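You operate a simulated robot arm through the tools that you are given. There is no shell and no other tool. Be economical: measure what you need, move in short steps, check, and stop when the job is done.

You run a simulated two-armed robot. Do the job below in one go: nothing can be reset, and whatever is moved stays where it is left.

TASK
Strip the magnet clean and bin the specks.
Fine: stand it in the black tray, hold the sleeve, draw the rod out, push it home again; tray emptied into the waste tin; magnet and tray back. Set down upright: magnet sleeve.

The check looks at the end state, three seconds after you hand in, the way a careful person would. Anything else that was tipped, shoved, dropped, spilled or broken makes it a failure.

THE ROBOT
Two 6-joint arms with two-finger parallel grippers on one trunk, on a base that drives. Base frame: it is fixed to the floor where the robot stands at the start and does not move with it; the origin is under the middle of the robot, x ahead of it, y to its left, z up; the surface under the hand at the start is at about z = 0.86. Units: m, rad, N and s.
The left shoulder is at the start at [0.06, 0.187, 1.197], the right one opposite. With the tool pointing down near the work surface each hand reaches from about 0.2 to 0.62 m from the robot's upright axis, wherever it stands, measured 20 degrees to its own side. Places, roughly: bore of the sleeve [0.6, 0.2, 0.9]; magnet rod (4x4x18 cm) [0.6, 0.2, 1]; tray [0.5, 0, 0.9]. Payload 1.57 kg a hand.
Tool frame (each hand has its own): the origin (TCP) lies between the finger pads and is the grasp point; the fingertips stand 0.03 m ahead of it; z points along the fingers, y is the line along which they close. The gripper opens to 0.11 m. The fingers are 0.024 m wide and 0.012 m thick; the gripper's body (0.048 by 0.112 m) begins 0.078 m behind the TCP.
Orientation is that of the tool frame in the base frame, as a unit quaternion [x, y, z, w]. With the fingers straight down and closing along the base's y, the tool's x points along the base's -x, its y along +y and its z along -z.

THE INTERFACE
- The arms move only by the tool servo_tool. It takes "left_rows", "right_rows" or both (then of equal length, played together; a hand with none holds still); each is one flat list of numbers, 7 for each row, row after row: the shift along the tool's x, y, z in m, then the turn, a rotation vector about the tool's x, y, z in rad, then the gripper command, from -1 (fully open) to 1 (shut), values between in proportion. In form: [dx, dy, dz, ax, ay, az, gripper, dx, dy, dz, ax, ay, az, gripper, ...]. A call has 1 to 12 rows; each row shifts and turns the commanded pose from where the row before left it, along the tool's axes as they then stand. A row lasts 0.2 s, in which the tool goes at most 0.05 m and 0.15 rad; a call with a longer step from one row to the next is refused whole, and so is a gripper value outside its range. A pose out of reach is approached as far as the arm can. The call stops where the force on the tool passes 40 N (or 10 N more than at its start, if that is more) or the arm is blocked; 0.2 s more then pass. Each finger travels about 0.153 m/s and halts on what it meets, pressing with about 43 N; the grip force reading is that of the motor and also rises with nothing between the fingers. The clock runs only during rows and for 0.2 s after the last one: add rows that do not move to give the fingers time. The reply holds the time, the measured pose of the TCP, the force on the tool along the base axes, the opening and the grip force, in the units named above and with some noise, with the torque about the TCP (base axes, N m) and any sound that the robot's microphone picked up, and new pictures: "pictures" is both (left out), scene, wrist or none (wrist: the cameras of the hands that moved).
- Cameras (640 x 400 px; columns grow to the right, rows downward): "scene" is now at [0.0126, 0.0171, 1.7359]; the picture's right is [0.21, -0.98, 0.00], its down [-0.78, -0.17, -0.60] and it looks along [0.59, 0.13, -0.80] (base axes); focal length 250 px, centre (320, 200). "left" rides on the left gripper at [0.07, -0.016, -0.141] in its tool frame; the picture's right is [0.23, 0.97, 0.00], its down [-0.86, 0.20, -0.48] and it looks along [-0.47, 0.11, 0.88] (tool axes); focal length 222 px, centre (320, 200). "right" rides on the right gripper at [0.07, 0.016, -0.141] in its tool frame; the picture's right is [-0.23, 0.97, 0.00], its down [-0.86, -0.20, -0.48] and it looks along [-0.47, -0.11, 0.88] (tool axes); focal length 222 px, centre (320, 200). There is no depth. A picture from a camera that has moved, and an enlarged one, comes with that camera's place and axes in the base frame and with its lens.
- lift_body(by): slides the trunk up (or, below 0, down) by that many m; the arms and the scene camera ride with it, the base frame stays. It gives what a move gives, with no picture.
- base_move(legs): drives the robot by 1 to 6 legs, each [ahead, left, turn to the left] in m, m and rad, along the robot's own axes; the way and the turn of a leg run together, so that a leg with both is an arc; at most 1.5 m and 3.142 rad a leg. The arms and the cameras ride along, it lands a little off, and it stops where it bumps. It gives what a move gives, and a new picture of the scene camera.
- head_to(pan, tilt): turns the head with the scene camera to pan (to the left, within 1.501 rad either way) and tilt (down, from -0.506 to 1.204), counted from straight ahead of the robot. It gives what a move gives, and a new picture of the scene camera.
- zoom(camera, box): a new picture of the part [left, top, right, bottom] of that camera's present view, enlarged. It takes no simulated time.
- close_job(): hands the job in; it is judged then, once.

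Work in short steps. Places have to be worked out from the pictures, the camera data and where the tool is seen: move nearer, look again, correct. Check each grasp and each placing, and mend what went wrong. You have 120 turns and 260 pictures in all, those below and enlarged ones among them. Open the grippers and draw the arms clear of the work before you hand the job in, unless the task says otherwise; then end with one line.

The tools are called after ">>>" by a JSON object that holds its "op" and its "data". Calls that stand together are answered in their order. servo_tool: Moves the arms, as the interface text tells. Its arguments: {"type":"object","properties":{"left_rows":{"type":"array","items":{"type":"number"}},"right_rows":{"type":"array","items":{"type":"number"}},"pictures":{"type":"string","enum":["both","scene","wrist","none"]}},"required":[]} The other tools are called the same way: lift_body (by) slides the trunk up or down; base_move (legs) drives the base; head_to (pan, tilt) turns the head that bears the scene camera; zoom (camera, box) takes an enlarged picture of a part of a camera's view; close_job () hands the job in.

At the start:

```text
t: 0.0
left_ee_pos: [0.435, 0.2403, 1.2552]
left_ee_rot: [0.0, 1.0, 0.0, 0.0]
left_contact_force: [0.6, 0.0, -0.3]
left_ft_torque: [-0.03, 0.0, -0.02]
left_width: 0.1099
left_gripper_force: 0.1
right_ee_pos: [0.4527, -0.0957, 1.2365]
right_ee_rot: [0.0, 1.0, 0.0, 0.0]
right_contact_force: [-0.3, -0.1, 0.1]
right_ft_torque: [0.05, -0.01, -0.01]
right_width: 0.1101
right_gripper_force: 0.2
trunk travel left (down, up): [-0.825, 0.165]
robot x, y, heading: [0.0015, 0.0016, 0.005]
head pan, tilt: [0.213, 0.922]
```

scene: 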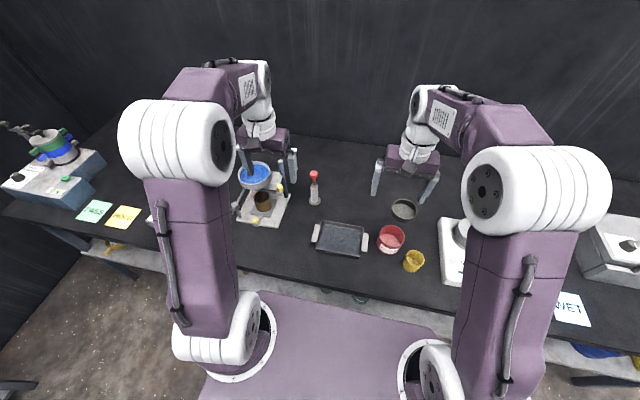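
right: 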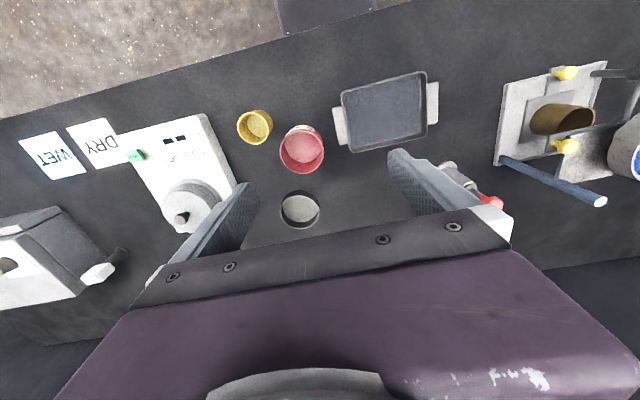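
left: 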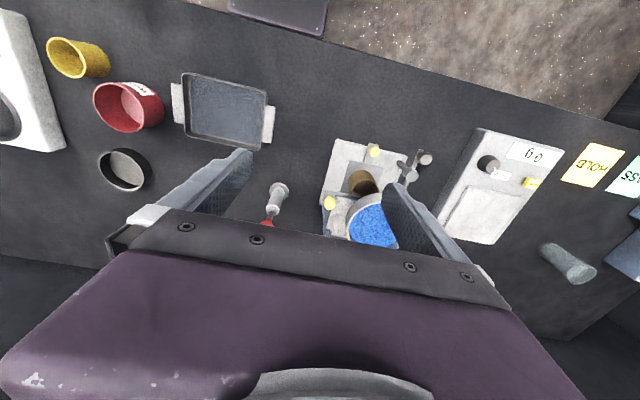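

The magnet looks like the grey sleeve with a red-topped rod between the tray and the other apparatus. I'll zoom in on it and on the tray and tins.

>>> {"op": "zoom", "data": {"camera": "scene", "box": [280, 150, 440, 290]}}

>>> {"op": "zoom", "data": {"camera": "left", "box": [80, 60, 340, 240]}}

>>> {"op": "zoom", "data": {"camera": "right", "box": [220, 60, 460, 240]}}

```text
2.86 times, centred on (360, 220) of scene
camera zoom: at [0.0126, 0.0171, 1.7359], right [0.21, -0.98, 0.0], down [-0.78, -0.17, -0.6], along [0.59, 0.13, -0.8], focal length 714 px, centre (206, 143)
```

zoom: 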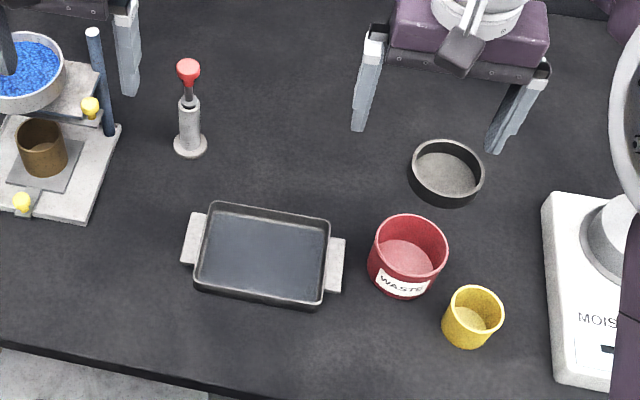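

```text
2.22 times, centred on (210, 150) of left
camera zoom: at [0.3656, 0.2243, 1.3949], right [-0.23, 0.97, 0.0], down [0.86, 0.2, 0.48], along [0.47, 0.11, -0.88], focal length 494 px, centre (564, 311)
```

zoom: 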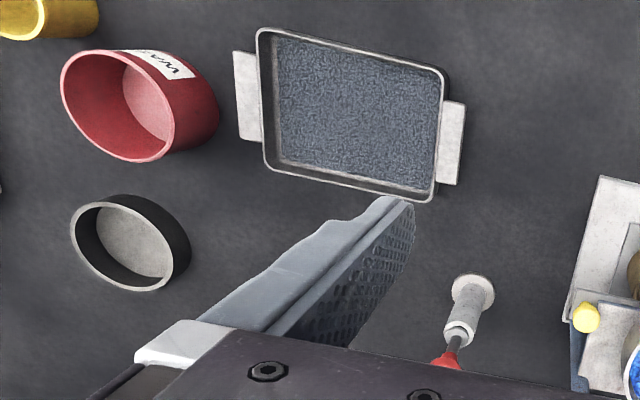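

```text
2.22 times, centred on (340, 150) of right
camera zoom: at [0.383, -0.0807, 1.3793], right [0.23, 0.97, 0.0], down [0.86, -0.2, 0.48], along [0.47, -0.11, -0.88], focal length 494 px, centre (276, 311)
```

zoom: 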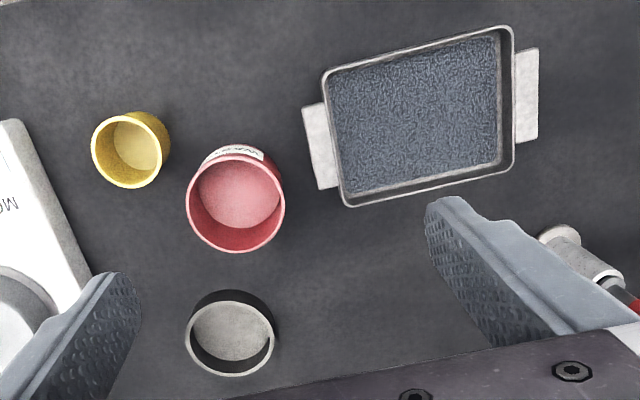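

The magnet (sleeve on a flange, rod with a red knob) stands near (0.644, 0.182). Tray is at about (0.48, 0.04) and the red WASTE tin is to its right. I'll pitch the left hand 45° forward so it can grip the sleeve without touching the knob.

>>> {"op": "servo_tool", "data": {"left_rows": [0, 0, 0, 0, -0.131, 0, -0.3, 0, 0, 0, 0, -0.131, 0, -0.3, 0, 0, 0, 0, -0.131, 0, -0.3, 0, 0, 0, 0, -0.131, 0, -0.3, 0, 0, 0, 0, -0.131, 0, -0.3, 0, 0, 0, 0, -0.131, 0, -0.3, 0, -0.03, 0, 0, 0, 0, -0.3, 0, -0.028, 0, 0, 0, 0, -0.3], "pictures": "both"}}

```text
t: 1.8
left_ee_pos: [0.4354, 0.1766, 1.256]
left_ee_rot: [0.005, 0.934, -0.009, 0.358]
left_contact_force: [-0.2, 0.3, -1.1]
left_ft_torque: [-0.04, 0.01, -0.02]
left_width: 0.0719
left_gripper_force: 0.2
left hand out of reach, approached as far as the arm can: row 6
right_ee_pos: [0.4518, -0.0971, 1.2377]
right_ee_rot: [0.0, 1.0, 0.0, 0.001]
right_contact_force: [0.0, -0.3, 0.3]
right_ft_torque: [0.01, 0.05, 0.02]
right_width: 0.1101
right_gripper_force: 0.1
trunk travel left (down, up): [-0.825, 0.165]
robot x, y, heading: [-0.0001, -0.0034, 0.006]
head pan, tilt: [0.213, 0.922]
camera scene: at [0.0121, 0.0159, 1.7359], right [0.21, -0.98, 0.0], down [-0.78, -0.17, -0.6], along [0.59, 0.13, -0.8], focal length 250 px, centre (320, 200)
camera left: at [0.2884, 0.1642, 1.3141], right [-0.15, 0.97, -0.16], down [0.32, 0.21, 0.92], along [0.93, 0.09, -0.34], focal length 222 px, centre (320, 200)
```

scene: 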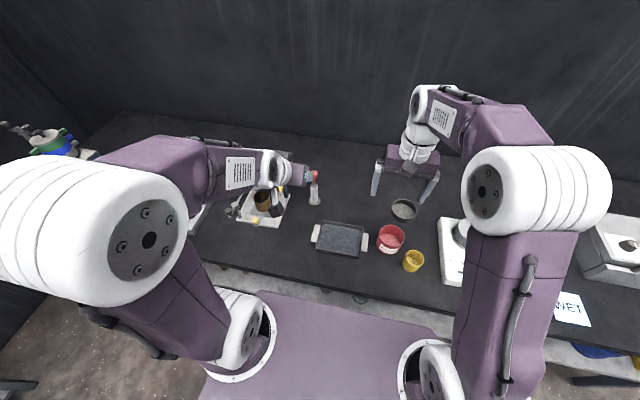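
left: 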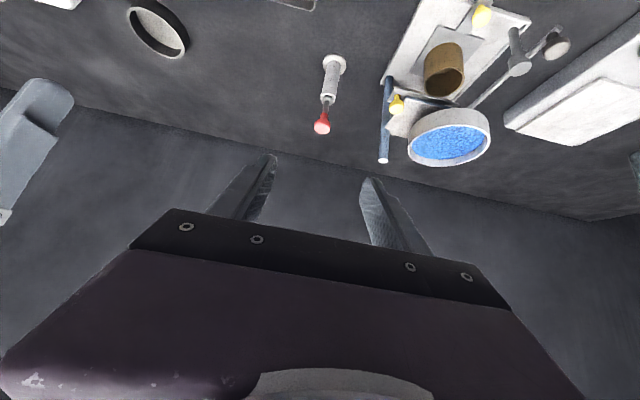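

The hand is pitched by about 42°, and the magnet is in view of the left camera. I'll zoom in on it.

>>> {"op": "zoom", "data": {"camera": "left", "box": [280, 30, 400, 150]}}

>>> {"op": "zoom", "data": {"camera": "scene", "box": [290, 160, 340, 210]}}

```text
3.33 times, centred on (340, 90) of left
camera zoom: at [0.2884, 0.1642, 1.3141], right [-0.15, 0.97, -0.16], down [0.32, 0.21, 0.92], along [0.93, 0.09, -0.34], focal length 740 px, centre (253, 567)
```

zoom: 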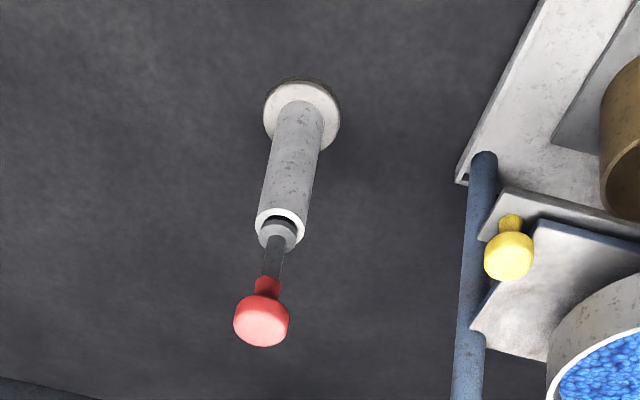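

```text
8.00 times, centred on (315, 185) of scene
camera zoom: at [0.0121, 0.0159, 1.7359], right [0.21, -0.98, 0.0], down [-0.78, -0.17, -0.6], along [0.59, 0.13, -0.8], focal length 1998 px, centre (360, 320)
```

zoom: 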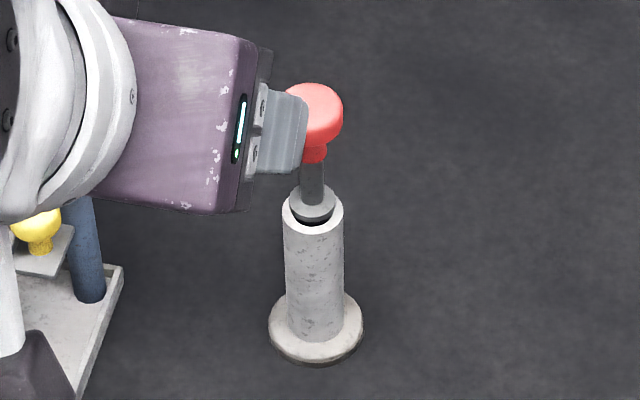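

The flange resolves to about (0.644, 0.179), agreeing from both cameras. Sleeve is about 31 mm across, its top at z ≈ 0.975. I'll move to a pre-grasp point behind and above it.

>>> {"op": "servo_tool", "data": {"left_rows": [0.012, 0, 0.044, 0, 0, 0, -0.3, 0.012, 0, 0.044, 0, 0, 0, -0.3, 0.012, 0, 0.044, 0, 0, 0, -0.3, 0.012, 0, 0.044, 0, 0, 0, -0.3, 0.012, 0, 0.044, 0, 0, 0, -0.3, 0, 0, 0, 0, 0, 0, -0.3], "pictures": "both"}}

```text
t: 3.2
left_ee_pos: [0.5364, 0.1733, 1.0517]
left_ee_rot: [0.004, 0.934, -0.008, 0.358]
left_contact_force: [0.2, 0.3, -0.4]
left_ft_torque: [-0.01, -0.01, 0.02]
left_width: 0.0716
left_gripper_force: 0.0
right_ee_pos: [0.4511, -0.0957, 1.2381]
right_ee_rot: [0.0, 1.0, 0.0, -0.001]
right_contact_force: [-0.4, -0.5, 1.1]
right_ft_torque: [0.01, 0.01, 0.02]
right_width: 0.1099
right_gripper_force: 0.0
trunk travel left (down, up): [-0.825, 0.165]
robot x, y, heading: [-0.0021, -0.0016, -0.002]
head pan, tilt: [0.213, 0.922]
camera scene: at [0.0112, 0.0172, 1.7359], right [0.21, -0.98, 0.0], down [-0.78, -0.17, -0.6], along [0.59, 0.13, -0.8], focal length 250 px, centre (320, 200)
camera left: at [0.3905, 0.1603, 1.1096], right [-0.15, 0.97, -0.17], down [0.32, 0.21, 0.92], along [0.93, 0.09, -0.34], focal length 222 px, centre (320, 200)
```

scene: 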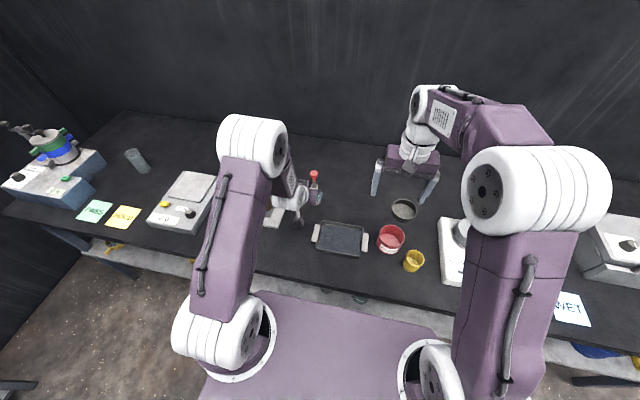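
left: 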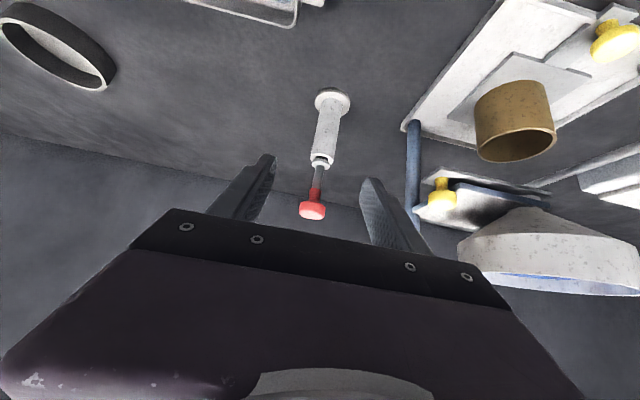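

Deltas are tracking well. I'll slide along the fingers until the sleeve sits between the pads at z ≈ 0.935, still open.

>>> {"op": "servo_tool", "data": {"left_rows": [0, 0.002, 0.04, 0, 0, 0, -0.3, 0, 0.002, 0.04, 0, 0, 0, -0.3, 0, 0.002, 0.04, 0, 0, 0, -0.3, 0, 0.002, 0.035, 0, 0, 0, -0.3, 0, 0, 0, 0, 0, 0, -0.3], "pictures": "both"}}

>>> {"op": "zoom", "data": {"camera": "scene", "box": [270, 140, 360, 230]}}

```text
t: 4.4
left_ee_pos: [0.6406, 0.1785, 0.9367]
left_ee_rot: [0.004, 0.934, -0.009, 0.356]
left_contact_force: [0.3, -0.3, -0.5]
left_ft_torque: [0.01, 0.01, 0.0]
left_width: 0.0715
left_gripper_force: 0.0
right_ee_pos: [0.4518, -0.0961, 1.2376]
right_ee_rot: [0.0, 1.0, 0.0, 0.001]
right_contact_force: [-0.2, 0.5, -0.2]
right_ft_torque: [0.01, -0.05, 0.0]
right_width: 0.11
right_gripper_force: 0.1
trunk travel left (down, up): [-0.825, 0.165]
robot x, y, heading: [-0.0042, 0.0002, -0.0]
head pan, tilt: [0.213, 0.922]
camera scene: at [0.0119, 0.0171, 1.7359], right [0.21, -0.98, 0.0], down [-0.78, -0.17, -0.6], along [0.59, 0.13, -0.8], focal length 250 px, centre (320, 200)
camera left: at [0.4947, 0.1653, 0.9936], right [-0.16, 0.97, -0.17], down [0.32, 0.21, 0.92], along [0.93, 0.09, -0.35], focal length 222 px, centre (320, 200)
```

scene: 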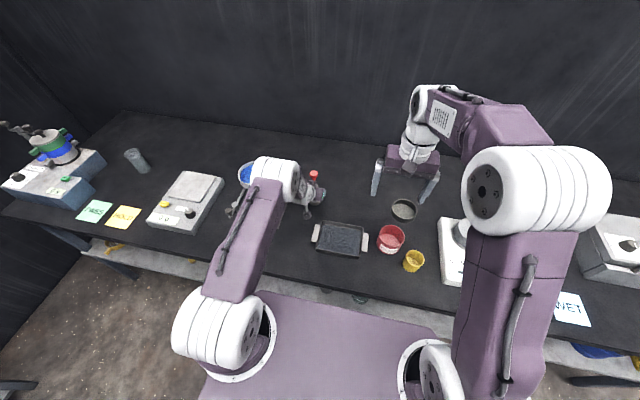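
left: 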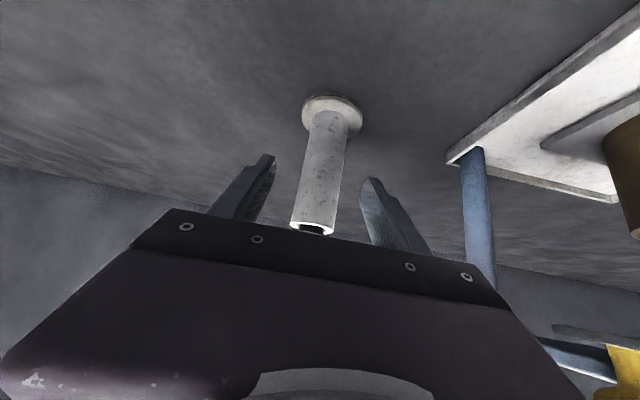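

```text
4.44 times, centred on (315, 185) of scene
camera zoom: at [0.0119, 0.0171, 1.7359], right [0.21, -0.98, 0.0], down [-0.78, -0.17, -0.6], along [0.59, 0.13, -0.8], focal length 1110 px, centre (342, 267)
```

zoom: 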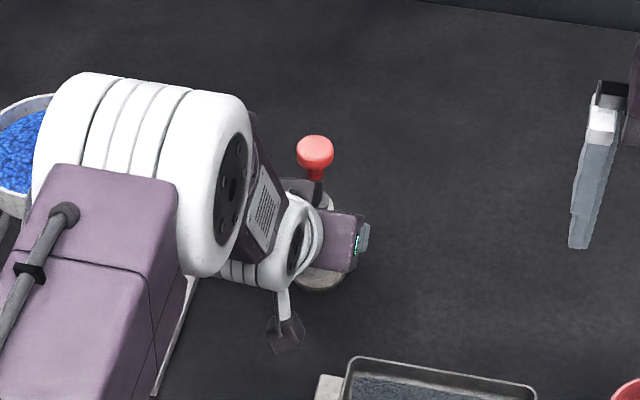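

The sleeve stands between the pads. I'm closing the left gripper on it.

>>> {"op": "servo_tool", "data": {"left_rows": [0, 0, 0, 0, 0, 0, 0.2, 0, 0, 0, 0, 0, 0, 0.5, 0, 0, 0, 0, 0, 0, 1, 0, 0, 0, 0, 0, 0, 1], "pictures": "wrist"}}

```text
t: 5.4
left_ee_pos: [0.6417, 0.1789, 0.9362]
left_ee_rot: [0.005, 0.934, -0.01, 0.358]
left_contact_force: [0.3, 0.7, 0.0]
left_ft_torque: [0.07, 0.02, 0.01]
left_width: 0.0284
left_gripper_force: 38.3
right_ee_pos: [0.4533, -0.0961, 1.2372]
right_ee_rot: [0.001, 1.0, 0.001, 0.0]
right_contact_force: [-0.1, -0.1, -1.0]
right_ft_torque: [-0.01, 0.0, 0.01]
right_width: 0.11
right_gripper_force: 0.1
trunk travel left (down, up): [-0.825, 0.165]
robot x, y, heading: [0.0021, 0.0004, -0.001]
head pan, tilt: [0.213, 0.922]
camera left: at [0.495, 0.1653, 0.9936], right [-0.16, 0.97, -0.17], down [0.32, 0.21, 0.92], along [0.93, 0.09, -0.35], focal length 222 px, centre (320, 200)
```

left: 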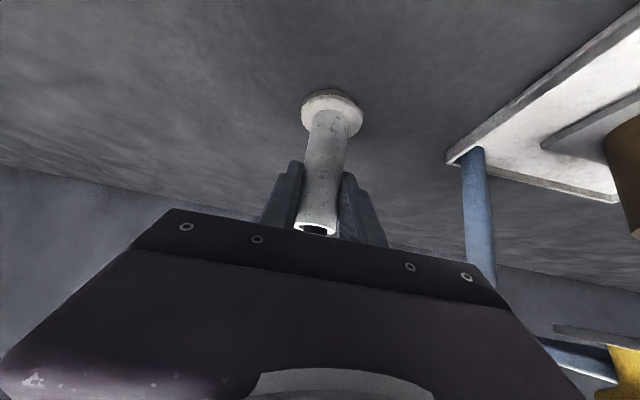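

The grip holds at 28 mm. I'll lift straight up about 0.10 m and check that the rod and sleeve stay together.

>>> {"op": "servo_tool", "data": {"left_rows": [-0.0134, 0, -0.0149, 0, 0, 0, 1, -0.0134, 0, -0.0149, 0, 0, 0, 1, -0.0134, 0, -0.0149, 0, 0, 0, 1, -0.0134, 0, -0.0149, 0, 0, 0, 1, -0.0134, 0, -0.0149, 0, 0, 0, 1, 0, 0, 0, 0, 0, 0, 1], "pictures": "both"}}

>>> {"op": "zoom", "data": {"camera": "scene", "box": [270, 140, 390, 260]}}

```text
t: 6.8
left_ee_pos: [0.644, 0.1793, 1.0357]
left_ee_rot: [0.004, 0.934, -0.009, 0.357]
left_contact_force: [-0.8, 0.0, -1.3]
left_ft_torque: [-0.02, 0.03, 0.02]
left_width: 0.0288
left_gripper_force: 38.0
right_ee_pos: [0.4522, -0.0961, 1.2375]
right_ee_rot: [0.0, 1.0, 0.0, 0.0]
right_contact_force: [-0.4, -0.3, -0.1]
right_ft_torque: [-0.01, 0.01, 0.01]
right_width: 0.11
right_gripper_force: 0.1
trunk travel left (down, up): [-0.825, 0.165]
robot x, y, heading: [0.0008, 0.0039, -0.002]
head pan, tilt: [0.213, 0.922]
camera scene: at [0.0134, 0.0174, 1.7359], right [0.21, -0.98, 0.0], down [-0.78, -0.17, -0.6], along [0.59, 0.13, -0.8], focal length 250 px, centre (320, 200)
camera left: at [0.4959, 0.167, 1.0945], right [-0.16, 0.97, -0.17], down [0.32, 0.21, 0.92], along [0.93, 0.09, -0.35], focal length 222 px, centre (320, 200)
```

scene: 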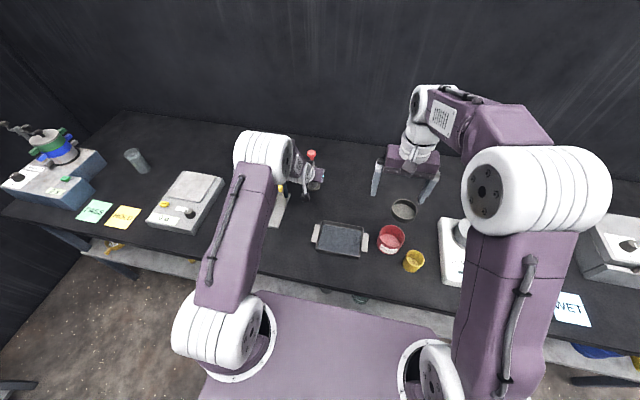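
left: 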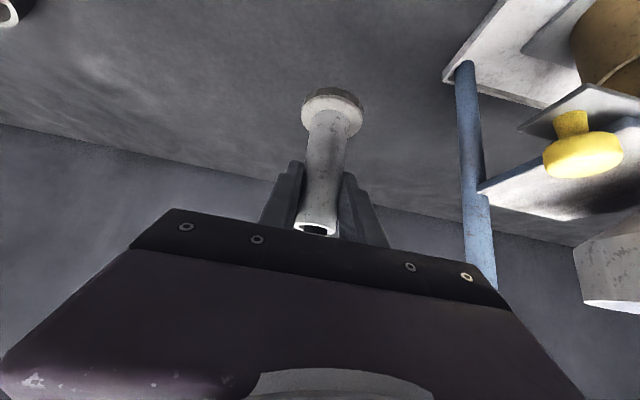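

```text
3.33 times, centred on (330, 200) of scene
camera zoom: at [0.0134, 0.0174, 1.7359], right [0.21, -0.98, 0.0], down [-0.78, -0.17, -0.6], along [0.59, 0.13, -0.8], focal length 833 px, centre (287, 200)
```

zoom: 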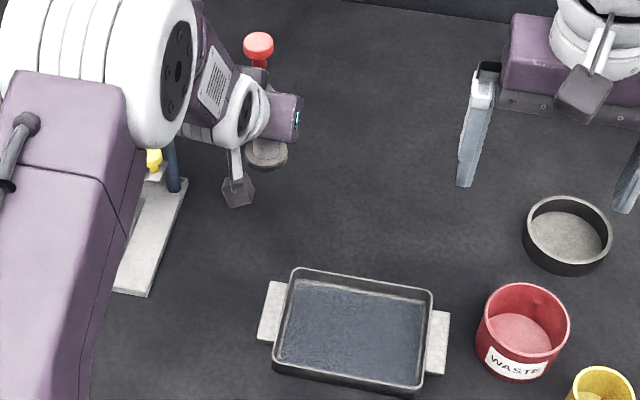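

Rod and sleeve lifted together. Tray spans roughly x 0.424–0.541, y −0.042–0.124, centre (0.482, 0.041). I'll carry the magnet over the tray, while the right hand turns 45° and rises to keep clear.

>>> {"op": "servo_tool", "data": {"left_rows": [0.0151, -0.0175, -0.0132, 0, 0, 0, 1, 0.0151, -0.0175, -0.0132, 0, 0, 0, 1, 0.0151, -0.0175, -0.0132, 0, 0, 0, 1, 0.0151, -0.0175, -0.0132, 0, 0, 0, 1, 0.0151, -0.0175, -0.0132, 0, 0, 0, 1, 0.0151, -0.0175, -0.0132, 0, 0, 0, 1, 0.0151, -0.0175, -0.0132, 0, 0, 0, 1, 0.0151, -0.0175, -0.0132, 0, 0, 0, 1], "right_rows": [0, -0.01, -0.01, 0, 0, -0.098, -1, 0, -0.01, -0.01, 0, 0, -0.098, -1, 0, -0.01, -0.01, 0, 0, -0.098, -1, 0, -0.01, -0.01, 0, 0, -0.098, -1, 0, -0.01, -0.01, 0, 0, -0.098, -1, 0, -0.01, -0.01, 0, 0, -0.098, -1, 0, 0, -0.01, 0, 0, -0.098, -1, 0, 0, -0.01, 0, 0, -0.098, -1], "pictures": "scene"}}

>>> {"op": "servo_tool", "data": {"left_rows": [0, 0, 0, 0.0816, 0.0015, 0.0909, 1, 0, 0, 0, 0.0816, 0.0015, 0.0909, 1, 0, 0, 0, 0.0816, 0.0015, 0.0909, 1, 0, 0, 0, 0.0816, 0.0015, 0.0909, 1, 0, 0, 0, 0.0816, 0.0015, 0.0909, 1, 0, 0, 0, 0, 0, 0, 1], "pictures": "both"}}

>>> {"op": "zoom", "data": {"camera": "scene", "box": [270, 140, 430, 280]}}

```text
t: 8.6
left_ee_pos: [0.4779, 0.0413, 1.0371]
left_ee_rot: [0.004, 0.934, -0.008, 0.357]
left_contact_force: [-0.3, -0.4, -2.2]
left_ft_torque: [0.03, -0.04, 0.03]
left_width: 0.0285
left_gripper_force: 39.1
right_ee_pos: [0.4671, -0.1546, 1.3178]
right_ee_rot: [-0.382, 0.924, 0.0, 0.0]
right_contact_force: [-0.2, 0.6, 0.7]
right_ft_torque: [0.01, 0.0, 0.01]
right_width: 0.1098
right_gripper_force: 0.0
trunk travel left (down, up): [-0.825, 0.165]
robot x, y, heading: [0.0017, 0.0039, 0.003]
head pan, tilt: [0.213, 0.922]
camera scene: at [0.0116, 0.0161, 1.7359], right [0.21, -0.98, 0.0], down [-0.78, -0.17, -0.6], along [0.59, 0.13, -0.8], focal length 250 px, centre (320, 200)
```

scene: 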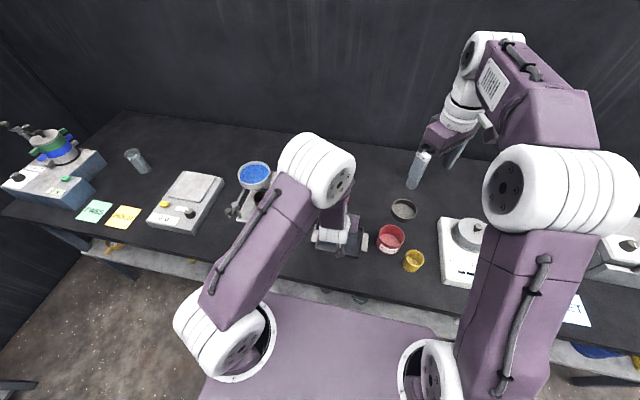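

```text
t: 10.0
left_ee_pos: [0.4794, 0.0413, 1.0361]
left_ee_rot: [0.286, 0.89, -0.117, 0.336]
left_contact_force: [0.0, 0.3, -0.7]
left_ft_torque: [-0.03, 0.02, -0.03]
left_width: 0.0285
left_gripper_force: 38.3
right_ee_pos: [0.4674, -0.1534, 1.3164]
right_ee_rot: [-0.381, 0.924, 0.0, 0.0]
right_contact_force: [-0.3, 0.0, 0.0]
right_ft_torque: [0.0, 0.03, 0.0]
right_width: 0.1097
right_gripper_force: 0.0
trunk travel left (down, up): [-0.825, 0.165]
robot x, y, heading: [0.0002, -0.0003, -0.002]
head pan, tilt: [0.213, 0.922]
camera scene: at [0.0128, 0.0167, 1.7359], right [0.21, -0.98, 0.0], down [-0.78, -0.17, -0.6], along [0.59, 0.13, -0.8], focal length 250 px, centre (320, 200)
camera left: at [0.3514, 0.1154, 1.0946], right [0.43, 0.89, -0.17], down [0.38, -0.01, 0.92], along [0.82, -0.46, -0.34], focal length 222 px, centre (320, 200)
```

scene: 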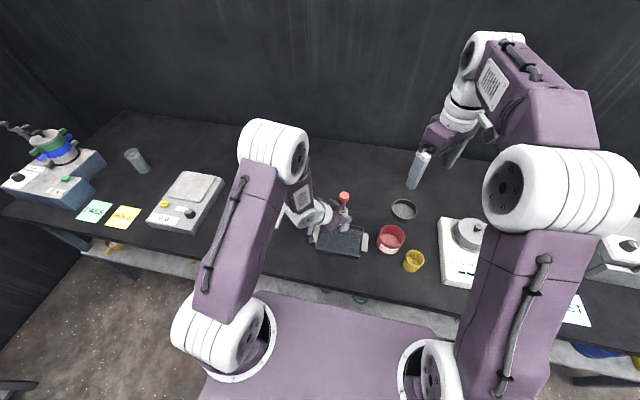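
left: 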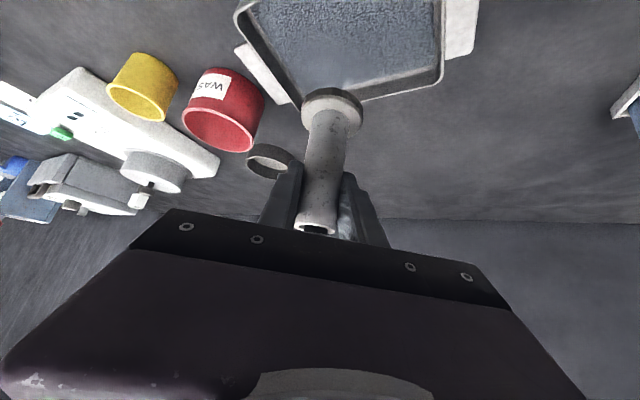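

```text
2.86 times, centred on (350, 210) of scene
camera zoom: at [0.0128, 0.0167, 1.7359], right [0.21, -0.98, 0.0], down [-0.78, -0.17, -0.6], along [0.59, 0.13, -0.8], focal length 714 px, centre (234, 171)
```

zoom: 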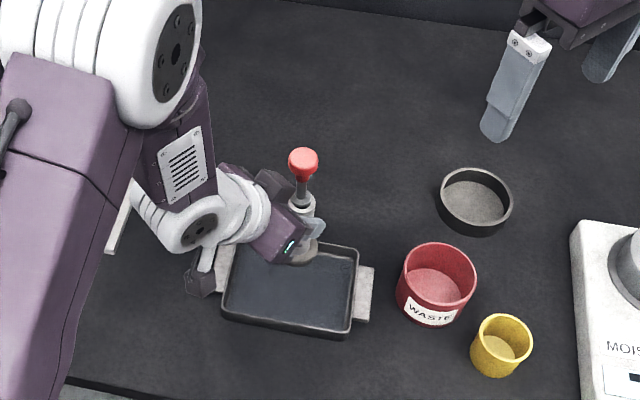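

The magnet hangs upright over the tray. I'll lower it most of the way, then feel for the tray floor.

>>> {"op": "servo_tool", "data": {"left_rows": [0.0114, 0, 0.0127, 0, 0, 0, 1, 0.0114, 0, 0.0127, 0, 0, 0, 1, 0.0114, 0, 0.0127, 0, 0, 0, 1, 0.0114, 0, 0.0127, 0, 0, 0, 1, 0.0114, 0, 0.0127, 0, 0, 0, 1, 0, 0, 0, 0, 0, 0, 1], "pictures": "both"}}

>>> {"op": "zoom", "data": {"camera": "scene", "box": [270, 140, 430, 280]}}

```text
t: 11.4
left_ee_pos: [0.4784, 0.0399, 0.9507]
left_ee_rot: [0.285, 0.889, -0.117, 0.338]
left_contact_force: [-0.1, 0.1, -1.8]
left_ft_torque: [0.02, 0.04, -0.01]
left_width: 0.0286
left_gripper_force: 38.3
right_ee_pos: [0.4677, -0.1526, 1.3175]
right_ee_rot: [-0.381, 0.924, 0.0, 0.0]
right_contact_force: [-0.1, 0.6, 0.5]
right_ft_torque: [0.02, 0.01, -0.04]
right_width: 0.1102
right_gripper_force: 0.0
trunk travel left (down, up): [-0.825, 0.165]
robot x, y, heading: [-0.0016, 0.0008, 0.001]
head pan, tilt: [0.213, 0.922]
camera scene: at [0.0126, 0.0171, 1.7359], right [0.21, -0.98, 0.0], down [-0.78, -0.17, -0.6], along [0.59, 0.13, -0.8], focal length 250 px, centre (320, 200)
camera left: at [0.3501, 0.1139, 1.0092], right [0.43, 0.89, -0.17], down [0.38, -0.01, 0.92], along [0.82, -0.46, -0.34], focal length 222 px, centre (320, 200)
```

scene: 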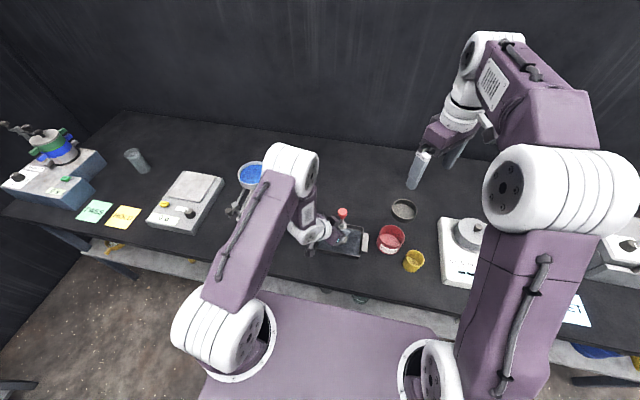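
left: 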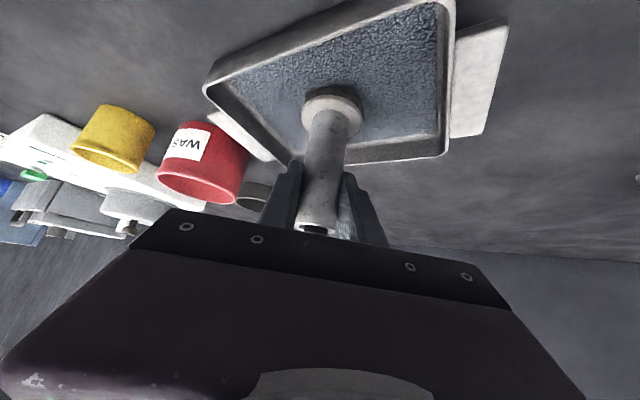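

```text
2.86 times, centred on (350, 210) of scene
camera zoom: at [0.0126, 0.0171, 1.7359], right [0.21, -0.98, 0.0], down [-0.78, -0.17, -0.6], along [0.59, 0.13, -0.8], focal length 714 px, centre (234, 171)
```

zoom: 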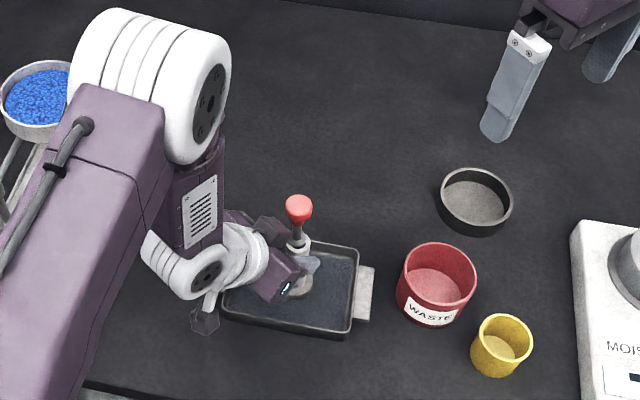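

Well placed within the tray. I'll feel down in 1.5 mm steps.

>>> {"op": "servo_tool", "data": {"left_rows": [0.001, 0, 0.0011, 0, 0, 0, 1, 0.001, 0, 0.0011, 0, 0, 0, 1, 0.001, 0, 0.0011, 0, 0, 0, 1, 0.001, 0, 0.0011, 0, 0, 0, 1, 0.001, 0, 0.0011, 0, 0, 0, 1, 0, 0, 0, 0, 0, 0, 1], "pictures": "none"}}

```text
t: 12.8
left_ee_pos: [0.478, 0.0411, 0.944]
left_ee_rot: [0.285, 0.89, -0.117, 0.337]
left_contact_force: [-0.5, 0.6, -1.0]
left_ft_torque: [0.02, -0.02, 0.02]
left_width: 0.0285
left_gripper_force: 38.4
right_ee_pos: [0.4666, -0.1534, 1.3178]
right_ee_rot: [-0.381, 0.924, 0.0, 0.0]
right_contact_force: [-0.4, 0.6, 0.1]
right_ft_torque: [-0.01, 0.01, 0.02]
right_width: 0.1099
right_gripper_force: 0.0
trunk travel left (down, up): [-0.825, 0.165]
robot x, y, heading: [0.0002, -0.0046, -0.003]
head pan, tilt: [0.213, 0.922]
```

No contact yet, so I'll keep feeling down.

>>> {"op": "servo_tool", "data": {"left_rows": [0.0007, 0, 0.0007, 0, 0, 0, 1, 0.0007, 0, 0.0007, 0, 0, 0, 1, 0.0007, 0, 0.0007, 0, 0, 0, 1, 0, 0, 0, 0, 0, 0, 1], "pictures": "none"}}

```text
t: 13.8
left_ee_pos: [0.4789, 0.041, 0.9419]
left_ee_rot: [0.284, 0.889, -0.116, 0.338]
left_contact_force: [0.8, 0.6, 3.6]
left_ft_torque: [0.11, -0.12, 0.01]
left_width: 0.0285
left_gripper_force: 38.7
right_ee_pos: [0.4664, -0.1523, 1.3174]
right_ee_rot: [-0.382, 0.924, 0.0, -0.001]
right_contact_force: [0.2, 0.0, -1.1]
right_ft_torque: [0.02, 0.04, -0.01]
right_width: 0.1101
right_gripper_force: 0.0
trunk travel left (down, up): [-0.825, 0.165]
robot x, y, heading: [0.0009, 0.0005, -0.002]
head pan, tilt: [0.213, 0.922]
```

The flange rests on the tray floor (≈3.6 N). To grip the knob without the right fingers or camera hitting the left hand, I'll turn the right hand further, to a yaw of about 120°.

>>> {"op": "servo_tool", "data": {"right_rows": [0, 0, 0, 0, 0, -0.145, -1, 0, 0, 0, 0, 0, -0.145, -1, 0, 0, 0, 0, 0, -0.145, -1, 0, 0, 0, 0, 0, -0.145, -1, 0, 0, 0, 0, 0, -0.145, -1, 0, 0, 0, 0, 0, -0.145, -1, 0, 0, 0, 0, 0, -0.145, -1, 0, 0, 0, 0, 0, -0.145, -1, 0, 0, 0, 0, 0, -0.145, -1, 0, 0, 0, 0, 0, 0, -1], "pictures": "both"}}

>>> {"op": "zoom", "data": {"camera": "scene", "box": [300, 180, 400, 270]}}

```text
t: 16.0
left_ee_pos: [0.4779, 0.04, 0.9416]
left_ee_rot: [0.285, 0.889, -0.116, 0.339]
left_contact_force: [2.9, 0.7, 8.5]
left_ft_torque: [0.13, -0.38, -0.04]
left_width: 0.0286
left_gripper_force: 38.6
right_ee_pos: [0.4666, -0.1534, 1.3186]
right_ee_rot: [0.865, -0.502, 0.0, 0.0]
right_contact_force: [-0.3, 0.2, -0.2]
right_ft_torque: [0.02, 0.01, 0.02]
right_width: 0.1098
right_gripper_force: 0.1
trunk travel left (down, up): [-0.825, 0.165]
robot x, y, heading: [-0.0001, -0.0, -0.003]
head pan, tilt: [0.213, 0.922]
camera scene: at [0.0118, 0.017, 1.736], right [0.21, -0.98, 0.0], down [-0.78, -0.17, -0.6], along [0.59, 0.13, -0.8], focal length 250 px, centre (320, 200)
camera right: at [0.487, -0.2229, 1.4595], right [-0.96, -0.29, 0.0], down [-0.25, 0.84, 0.48], along [-0.14, 0.46, -0.88], focal length 222 px, centre (320, 200)
```

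scene: 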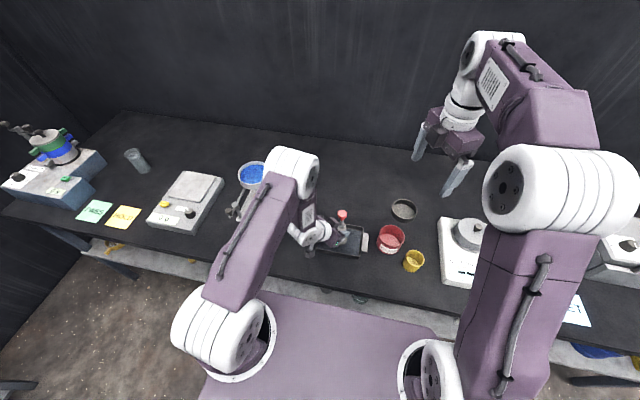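
right: 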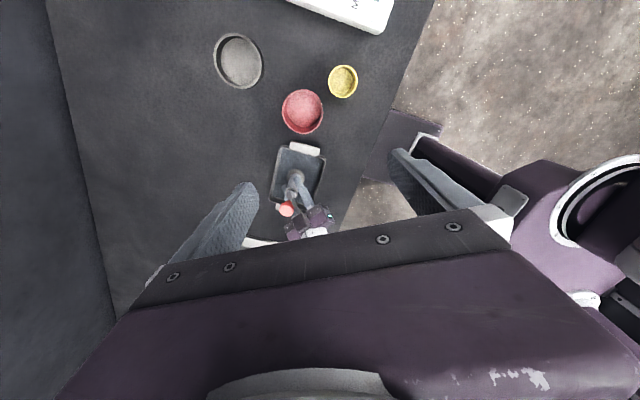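

```text
4.44 times, centred on (350, 225) of scene
camera zoom: at [0.0118, 0.017, 1.736], right [0.21, -0.98, 0.0], down [-0.78, -0.17, -0.6], along [0.59, 0.13, -0.8], focal length 1110 px, centre (187, 89)
```

zoom: 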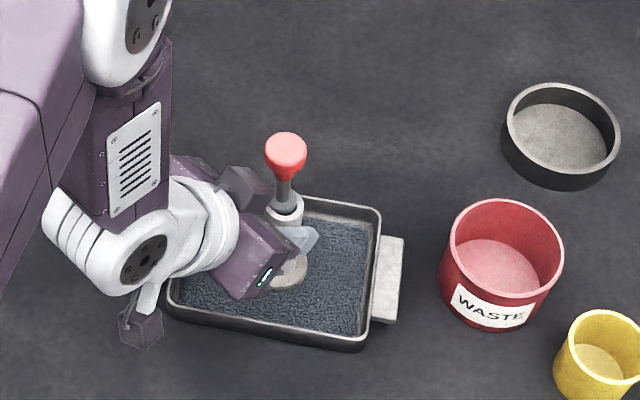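

The knob resolves to about (0.480, 0.041, 1.05). I'll bring the right hand above it, staying high, and check clearance from the left elbow.

>>> {"op": "servo_tool", "data": {"right_rows": [-0.0232, -0.0154, 0.017, 0, 0, 0, -0.6, -0.0232, -0.0154, 0.017, 0, 0, 0, -0.4, -0.0232, -0.0154, 0.017, 0, 0, 0, -0.2, -0.0232, -0.0154, 0.017, 0, 0, 0, -0.1, -0.0232, -0.0154, 0.017, 0, 0, 0, -0.1, -0.0232, -0.0154, 0.017, 0, 0, 0, -0.1, -0.0232, -0.0154, 0.017, 0, 0, 0, -0.1, 0, 0, 0, 0, 0, 0, -0.1], "pictures": "both"}}

>>> {"op": "zoom", "data": {"camera": "scene", "box": [270, 130, 410, 260]}}

```text
t: 17.8
left_ee_pos: [0.4791, 0.0414, 0.941]
left_ee_rot: [0.284, 0.89, -0.116, 0.338]
left_contact_force: [1.6, -0.4, 8.5]
left_ft_torque: [0.21, -0.32, 0.01]
left_width: 0.0285
left_gripper_force: 38.2
right_ee_pos: [0.4806, 0.0402, 1.1986]
right_ee_rot: [0.865, -0.502, 0.001, 0.0]
right_contact_force: [1.0, 1.1, -0.5]
right_ft_torque: [0.02, -0.01, 0.01]
right_width: 0.0606
right_gripper_force: 0.0
trunk travel left (down, up): [-0.825, 0.165]
robot x, y, heading: [0.0028, -0.0029, -0.003]
head pan, tilt: [0.213, 0.922]
camera scene: at [0.0113, 0.0164, 1.7359], right [0.21, -0.98, 0.0], down [-0.78, -0.17, -0.6], along [0.59, 0.13, -0.8], focal length 250 px, centre (320, 200)
camera right: at [0.5003, -0.0297, 1.3405], right [-0.96, -0.28, 0.0], down [-0.25, 0.84, 0.48], along [-0.14, 0.46, -0.88], focal length 222 px, centre (320, 200)
```

scene: 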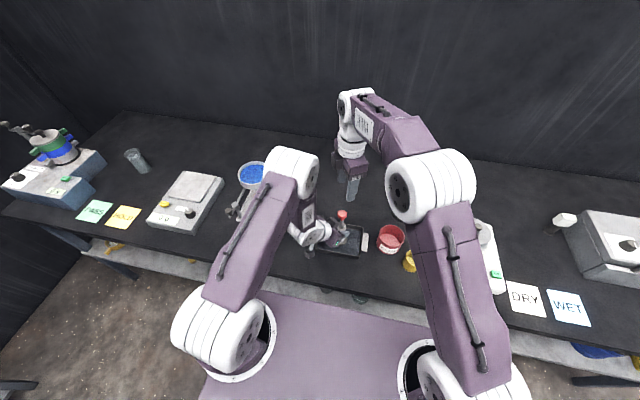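
right: 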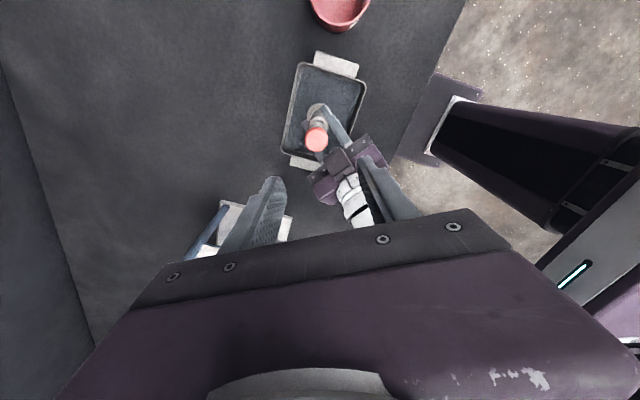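

```text
3.08 times, centred on (340, 195) of scene
camera zoom: at [0.0113, 0.0164, 1.7359], right [0.21, -0.98, 0.0], down [-0.78, -0.17, -0.6], along [0.59, 0.13, -0.8], focal length 768 px, centre (258, 215)
```

zoom: 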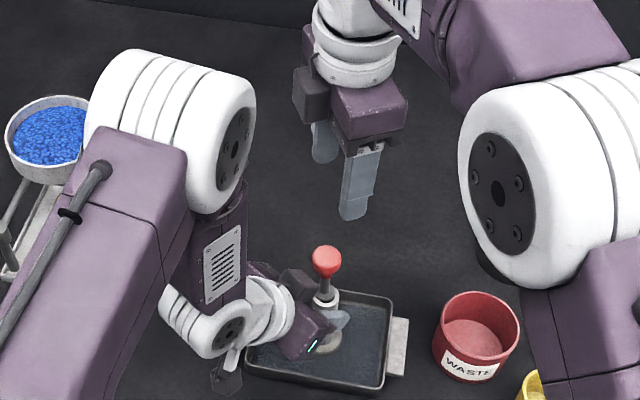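

Path is clear. The knob's views agree best at about (0.483, 0.040, 1.035). I'll descend partway and recheck centring.

>>> {"op": "servo_tool", "data": {"right_rows": [0.0012, -0.0022, 0.03, 0, 0, 0, 0.1, 0, 0, 0.03, 0, 0, 0, 0.1, 0, 0, 0.03, 0, 0, 0, 0.1, 0, 0, 0, 0, 0, 0, 0.1], "pictures": "both"}}

>>> {"op": "zoom", "data": {"camera": "scene", "box": [290, 160, 390, 260]}}

>>> {"op": "zoom", "data": {"camera": "right", "box": [220, 60, 440, 230]}}

```text
t: 18.8
left_ee_pos: [0.478, 0.0414, 0.941]
left_ee_rot: [0.285, 0.889, -0.117, 0.339]
left_contact_force: [0.3, 0.4, 8.7]
left_ft_torque: [0.13, -0.24, -0.02]
left_width: 0.0284
left_gripper_force: 38.2
right_ee_pos: [0.4814, 0.0404, 1.1091]
right_ee_rot: [0.864, -0.503, 0.0, 0.0]
right_contact_force: [0.3, -0.4, 0.4]
right_ft_torque: [-0.03, 0.01, 0.02]
right_width: 0.0498
right_gripper_force: 0.0
trunk travel left (down, up): [-0.825, 0.165]
robot x, y, heading: [0.0002, 0.0026, 0.003]
head pan, tilt: [0.213, 0.922]
camera scene: at [0.0113, 0.0169, 1.7359], right [0.21, -0.98, 0.0], down [-0.78, -0.17, -0.6], along [0.59, 0.13, -0.8], focal length 250 px, centre (320, 200)
camera right: at [0.5022, -0.0286, 1.2508], right [-0.96, -0.28, 0.0], down [-0.25, 0.84, 0.48], along [-0.14, 0.46, -0.88], focal length 222 px, centre (320, 200)
```

scene: 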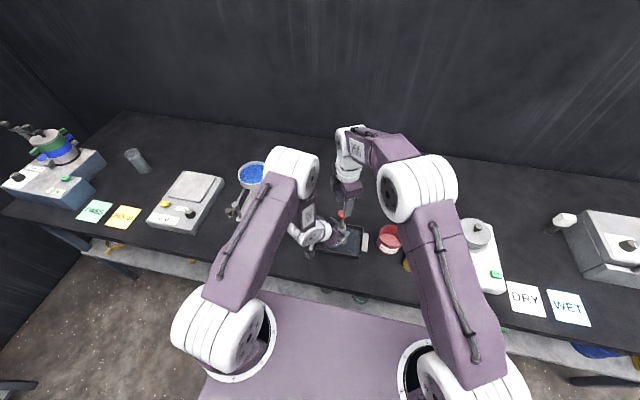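
right: 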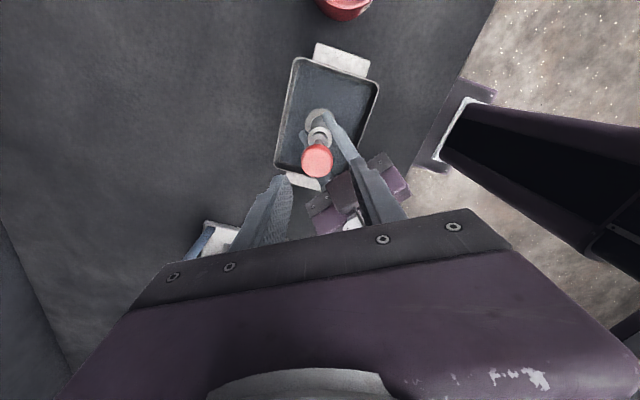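

```text
4.00 times, centred on (340, 210) of scene
camera zoom: at [0.0113, 0.0169, 1.7359], right [0.21, -0.98, 0.0], down [-0.78, -0.17, -0.6], along [0.59, 0.13, -0.8], focal length 999 px, centre (240, 160)
```

zoom: 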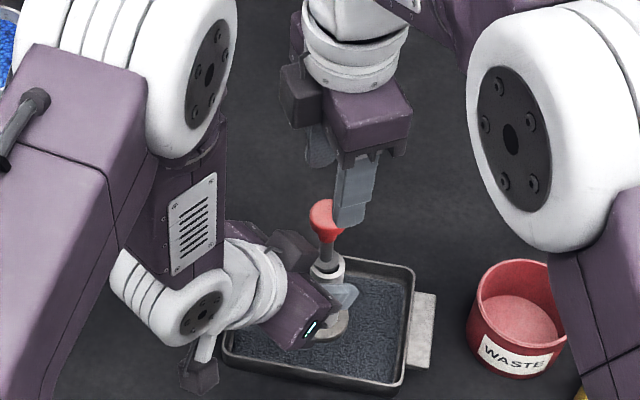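

```text
2.35 times, centred on (330, 145) of right
camera zoom: at [0.5022, -0.0286, 1.2508], right [-0.96, -0.28, 0.0], down [-0.25, 0.84, 0.48], along [-0.14, 0.46, -0.88], focal length 523 px, centre (296, 329)
```

zoom: 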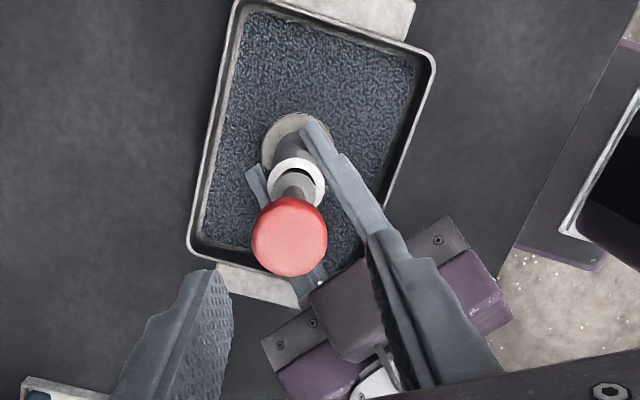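

The fingers straddle the knob with only a small offset. I'll correct it and descend to z ≈ 1.04.

>>> {"op": "servo_tool", "data": {"right_rows": [0.0025, -0.0027, 0.02, 0, 0, 0, 0.1, 0, 0, 0.02, 0, 0, 0, 0.1, 0, 0, 0.015, 0, 0, 0, 0.1, 0, 0, 0.012, 0, 0, 0, 0.1, 0, 0, 0, 0, 0, 0, 0.1], "pictures": "both"}}

>>> {"op": "zoom", "data": {"camera": "scene", "box": [290, 160, 390, 260]}}

>>> {"op": "zoom", "data": {"camera": "right", "box": [220, 60, 440, 230]}}

```text
t: 20.0
left_ee_pos: [0.4784, 0.0402, 0.9418]
left_ee_rot: [0.284, 0.89, -0.116, 0.338]
left_contact_force: [-0.1, 0.1, 7.1]
left_ft_torque: [0.14, -0.18, 0.02]
left_width: 0.0285
left_gripper_force: 38.8
right_ee_pos: [0.4865, 0.0411, 1.0422]
right_ee_rot: [0.865, -0.502, 0.001, 0.001]
right_contact_force: [0.9, 0.4, 0.4]
right_ft_torque: [-0.01, 0.02, 0.02]
right_width: 0.0494
right_gripper_force: 0.1
trunk travel left (down, up): [-0.825, 0.165]
robot x, y, heading: [-0.0015, -0.0035, 0.002]
head pan, tilt: [0.213, 0.922]
camera scene: at [0.0113, 0.0171, 1.7359], right [0.21, -0.98, 0.0], down [-0.78, -0.17, -0.6], along [0.59, 0.13, -0.8], focal length 250 px, centre (320, 200)
camera right: at [0.5059, -0.0292, 1.1837], right [-0.96, -0.28, 0.0], down [-0.25, 0.84, 0.48], along [-0.14, 0.46, -0.88], focal length 222 px, centre (320, 200)
```

scene: 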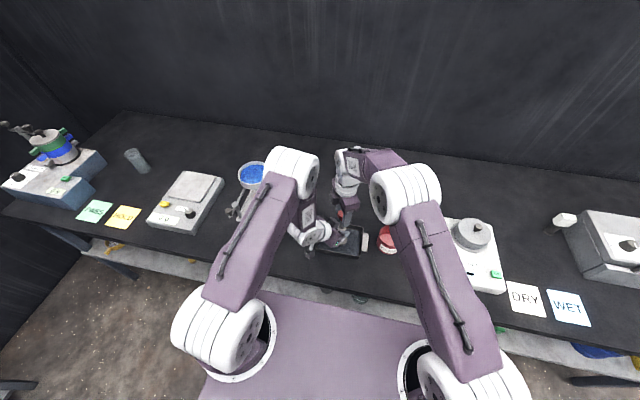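
right: 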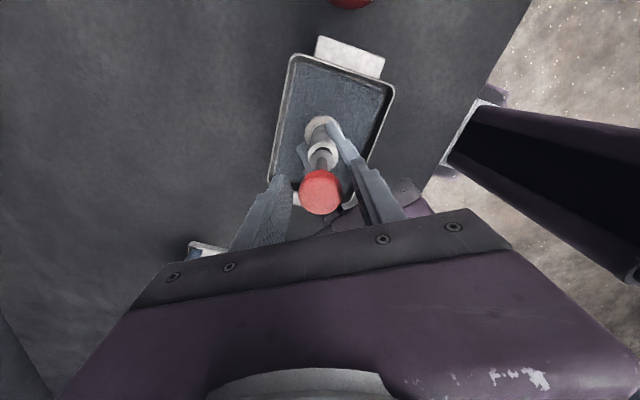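

```text
4.00 times, centred on (340, 210) of scene
camera zoom: at [0.0113, 0.0171, 1.7359], right [0.21, -0.98, 0.0], down [-0.78, -0.17, -0.6], along [0.59, 0.13, -0.8], focal length 999 px, centre (240, 160)
```

zoom: 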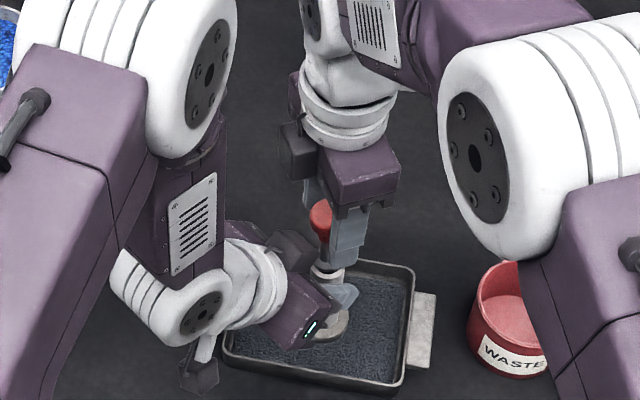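

```text
2.35 times, centred on (330, 145) of right
camera zoom: at [0.5059, -0.0292, 1.1837], right [-0.96, -0.28, 0.0], down [-0.25, 0.84, 0.48], along [-0.14, 0.46, -0.88], focal length 523 px, centre (296, 329)
```

zoom: 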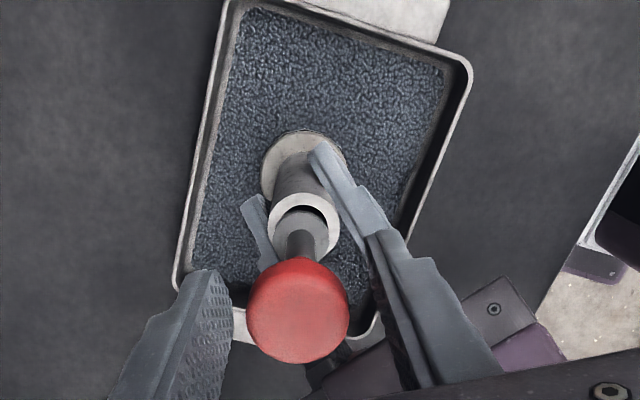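

The knob is centred between the right fingers. I'm closing on it.

>>> {"op": "servo_tool", "data": {"right_rows": [0, 0, 0, 0, 0, 0, 0.4, 0, 0, 0, 0, 0, 0, 0.7, 0, 0, 0, 0, 0, 0, 1, 0, 0, 0, 0, 0, 0, 1], "pictures": "none"}}

```text
t: 21.0
left_ee_pos: [0.4775, 0.0419, 0.9408]
left_ee_rot: [0.286, 0.889, -0.117, 0.338]
left_contact_force: [-0.9, 0.4, 8.3]
left_ft_torque: [0.1, -0.12, 0.02]
left_width: 0.0284
left_gripper_force: 38.6
right_ee_pos: [0.4846, 0.0406, 1.0419]
right_ee_rot: [0.865, -0.502, 0.0, 0.0]
right_contact_force: [0.2, -0.3, -0.9]
right_ft_torque: [0.0, -0.04, 0.0]
right_width: 0.0306
right_gripper_force: 40.0
trunk travel left (down, up): [-0.825, 0.165]
robot x, y, heading: [-0.0037, -0.0014, 0.004]
head pan, tilt: [0.213, 0.922]
```

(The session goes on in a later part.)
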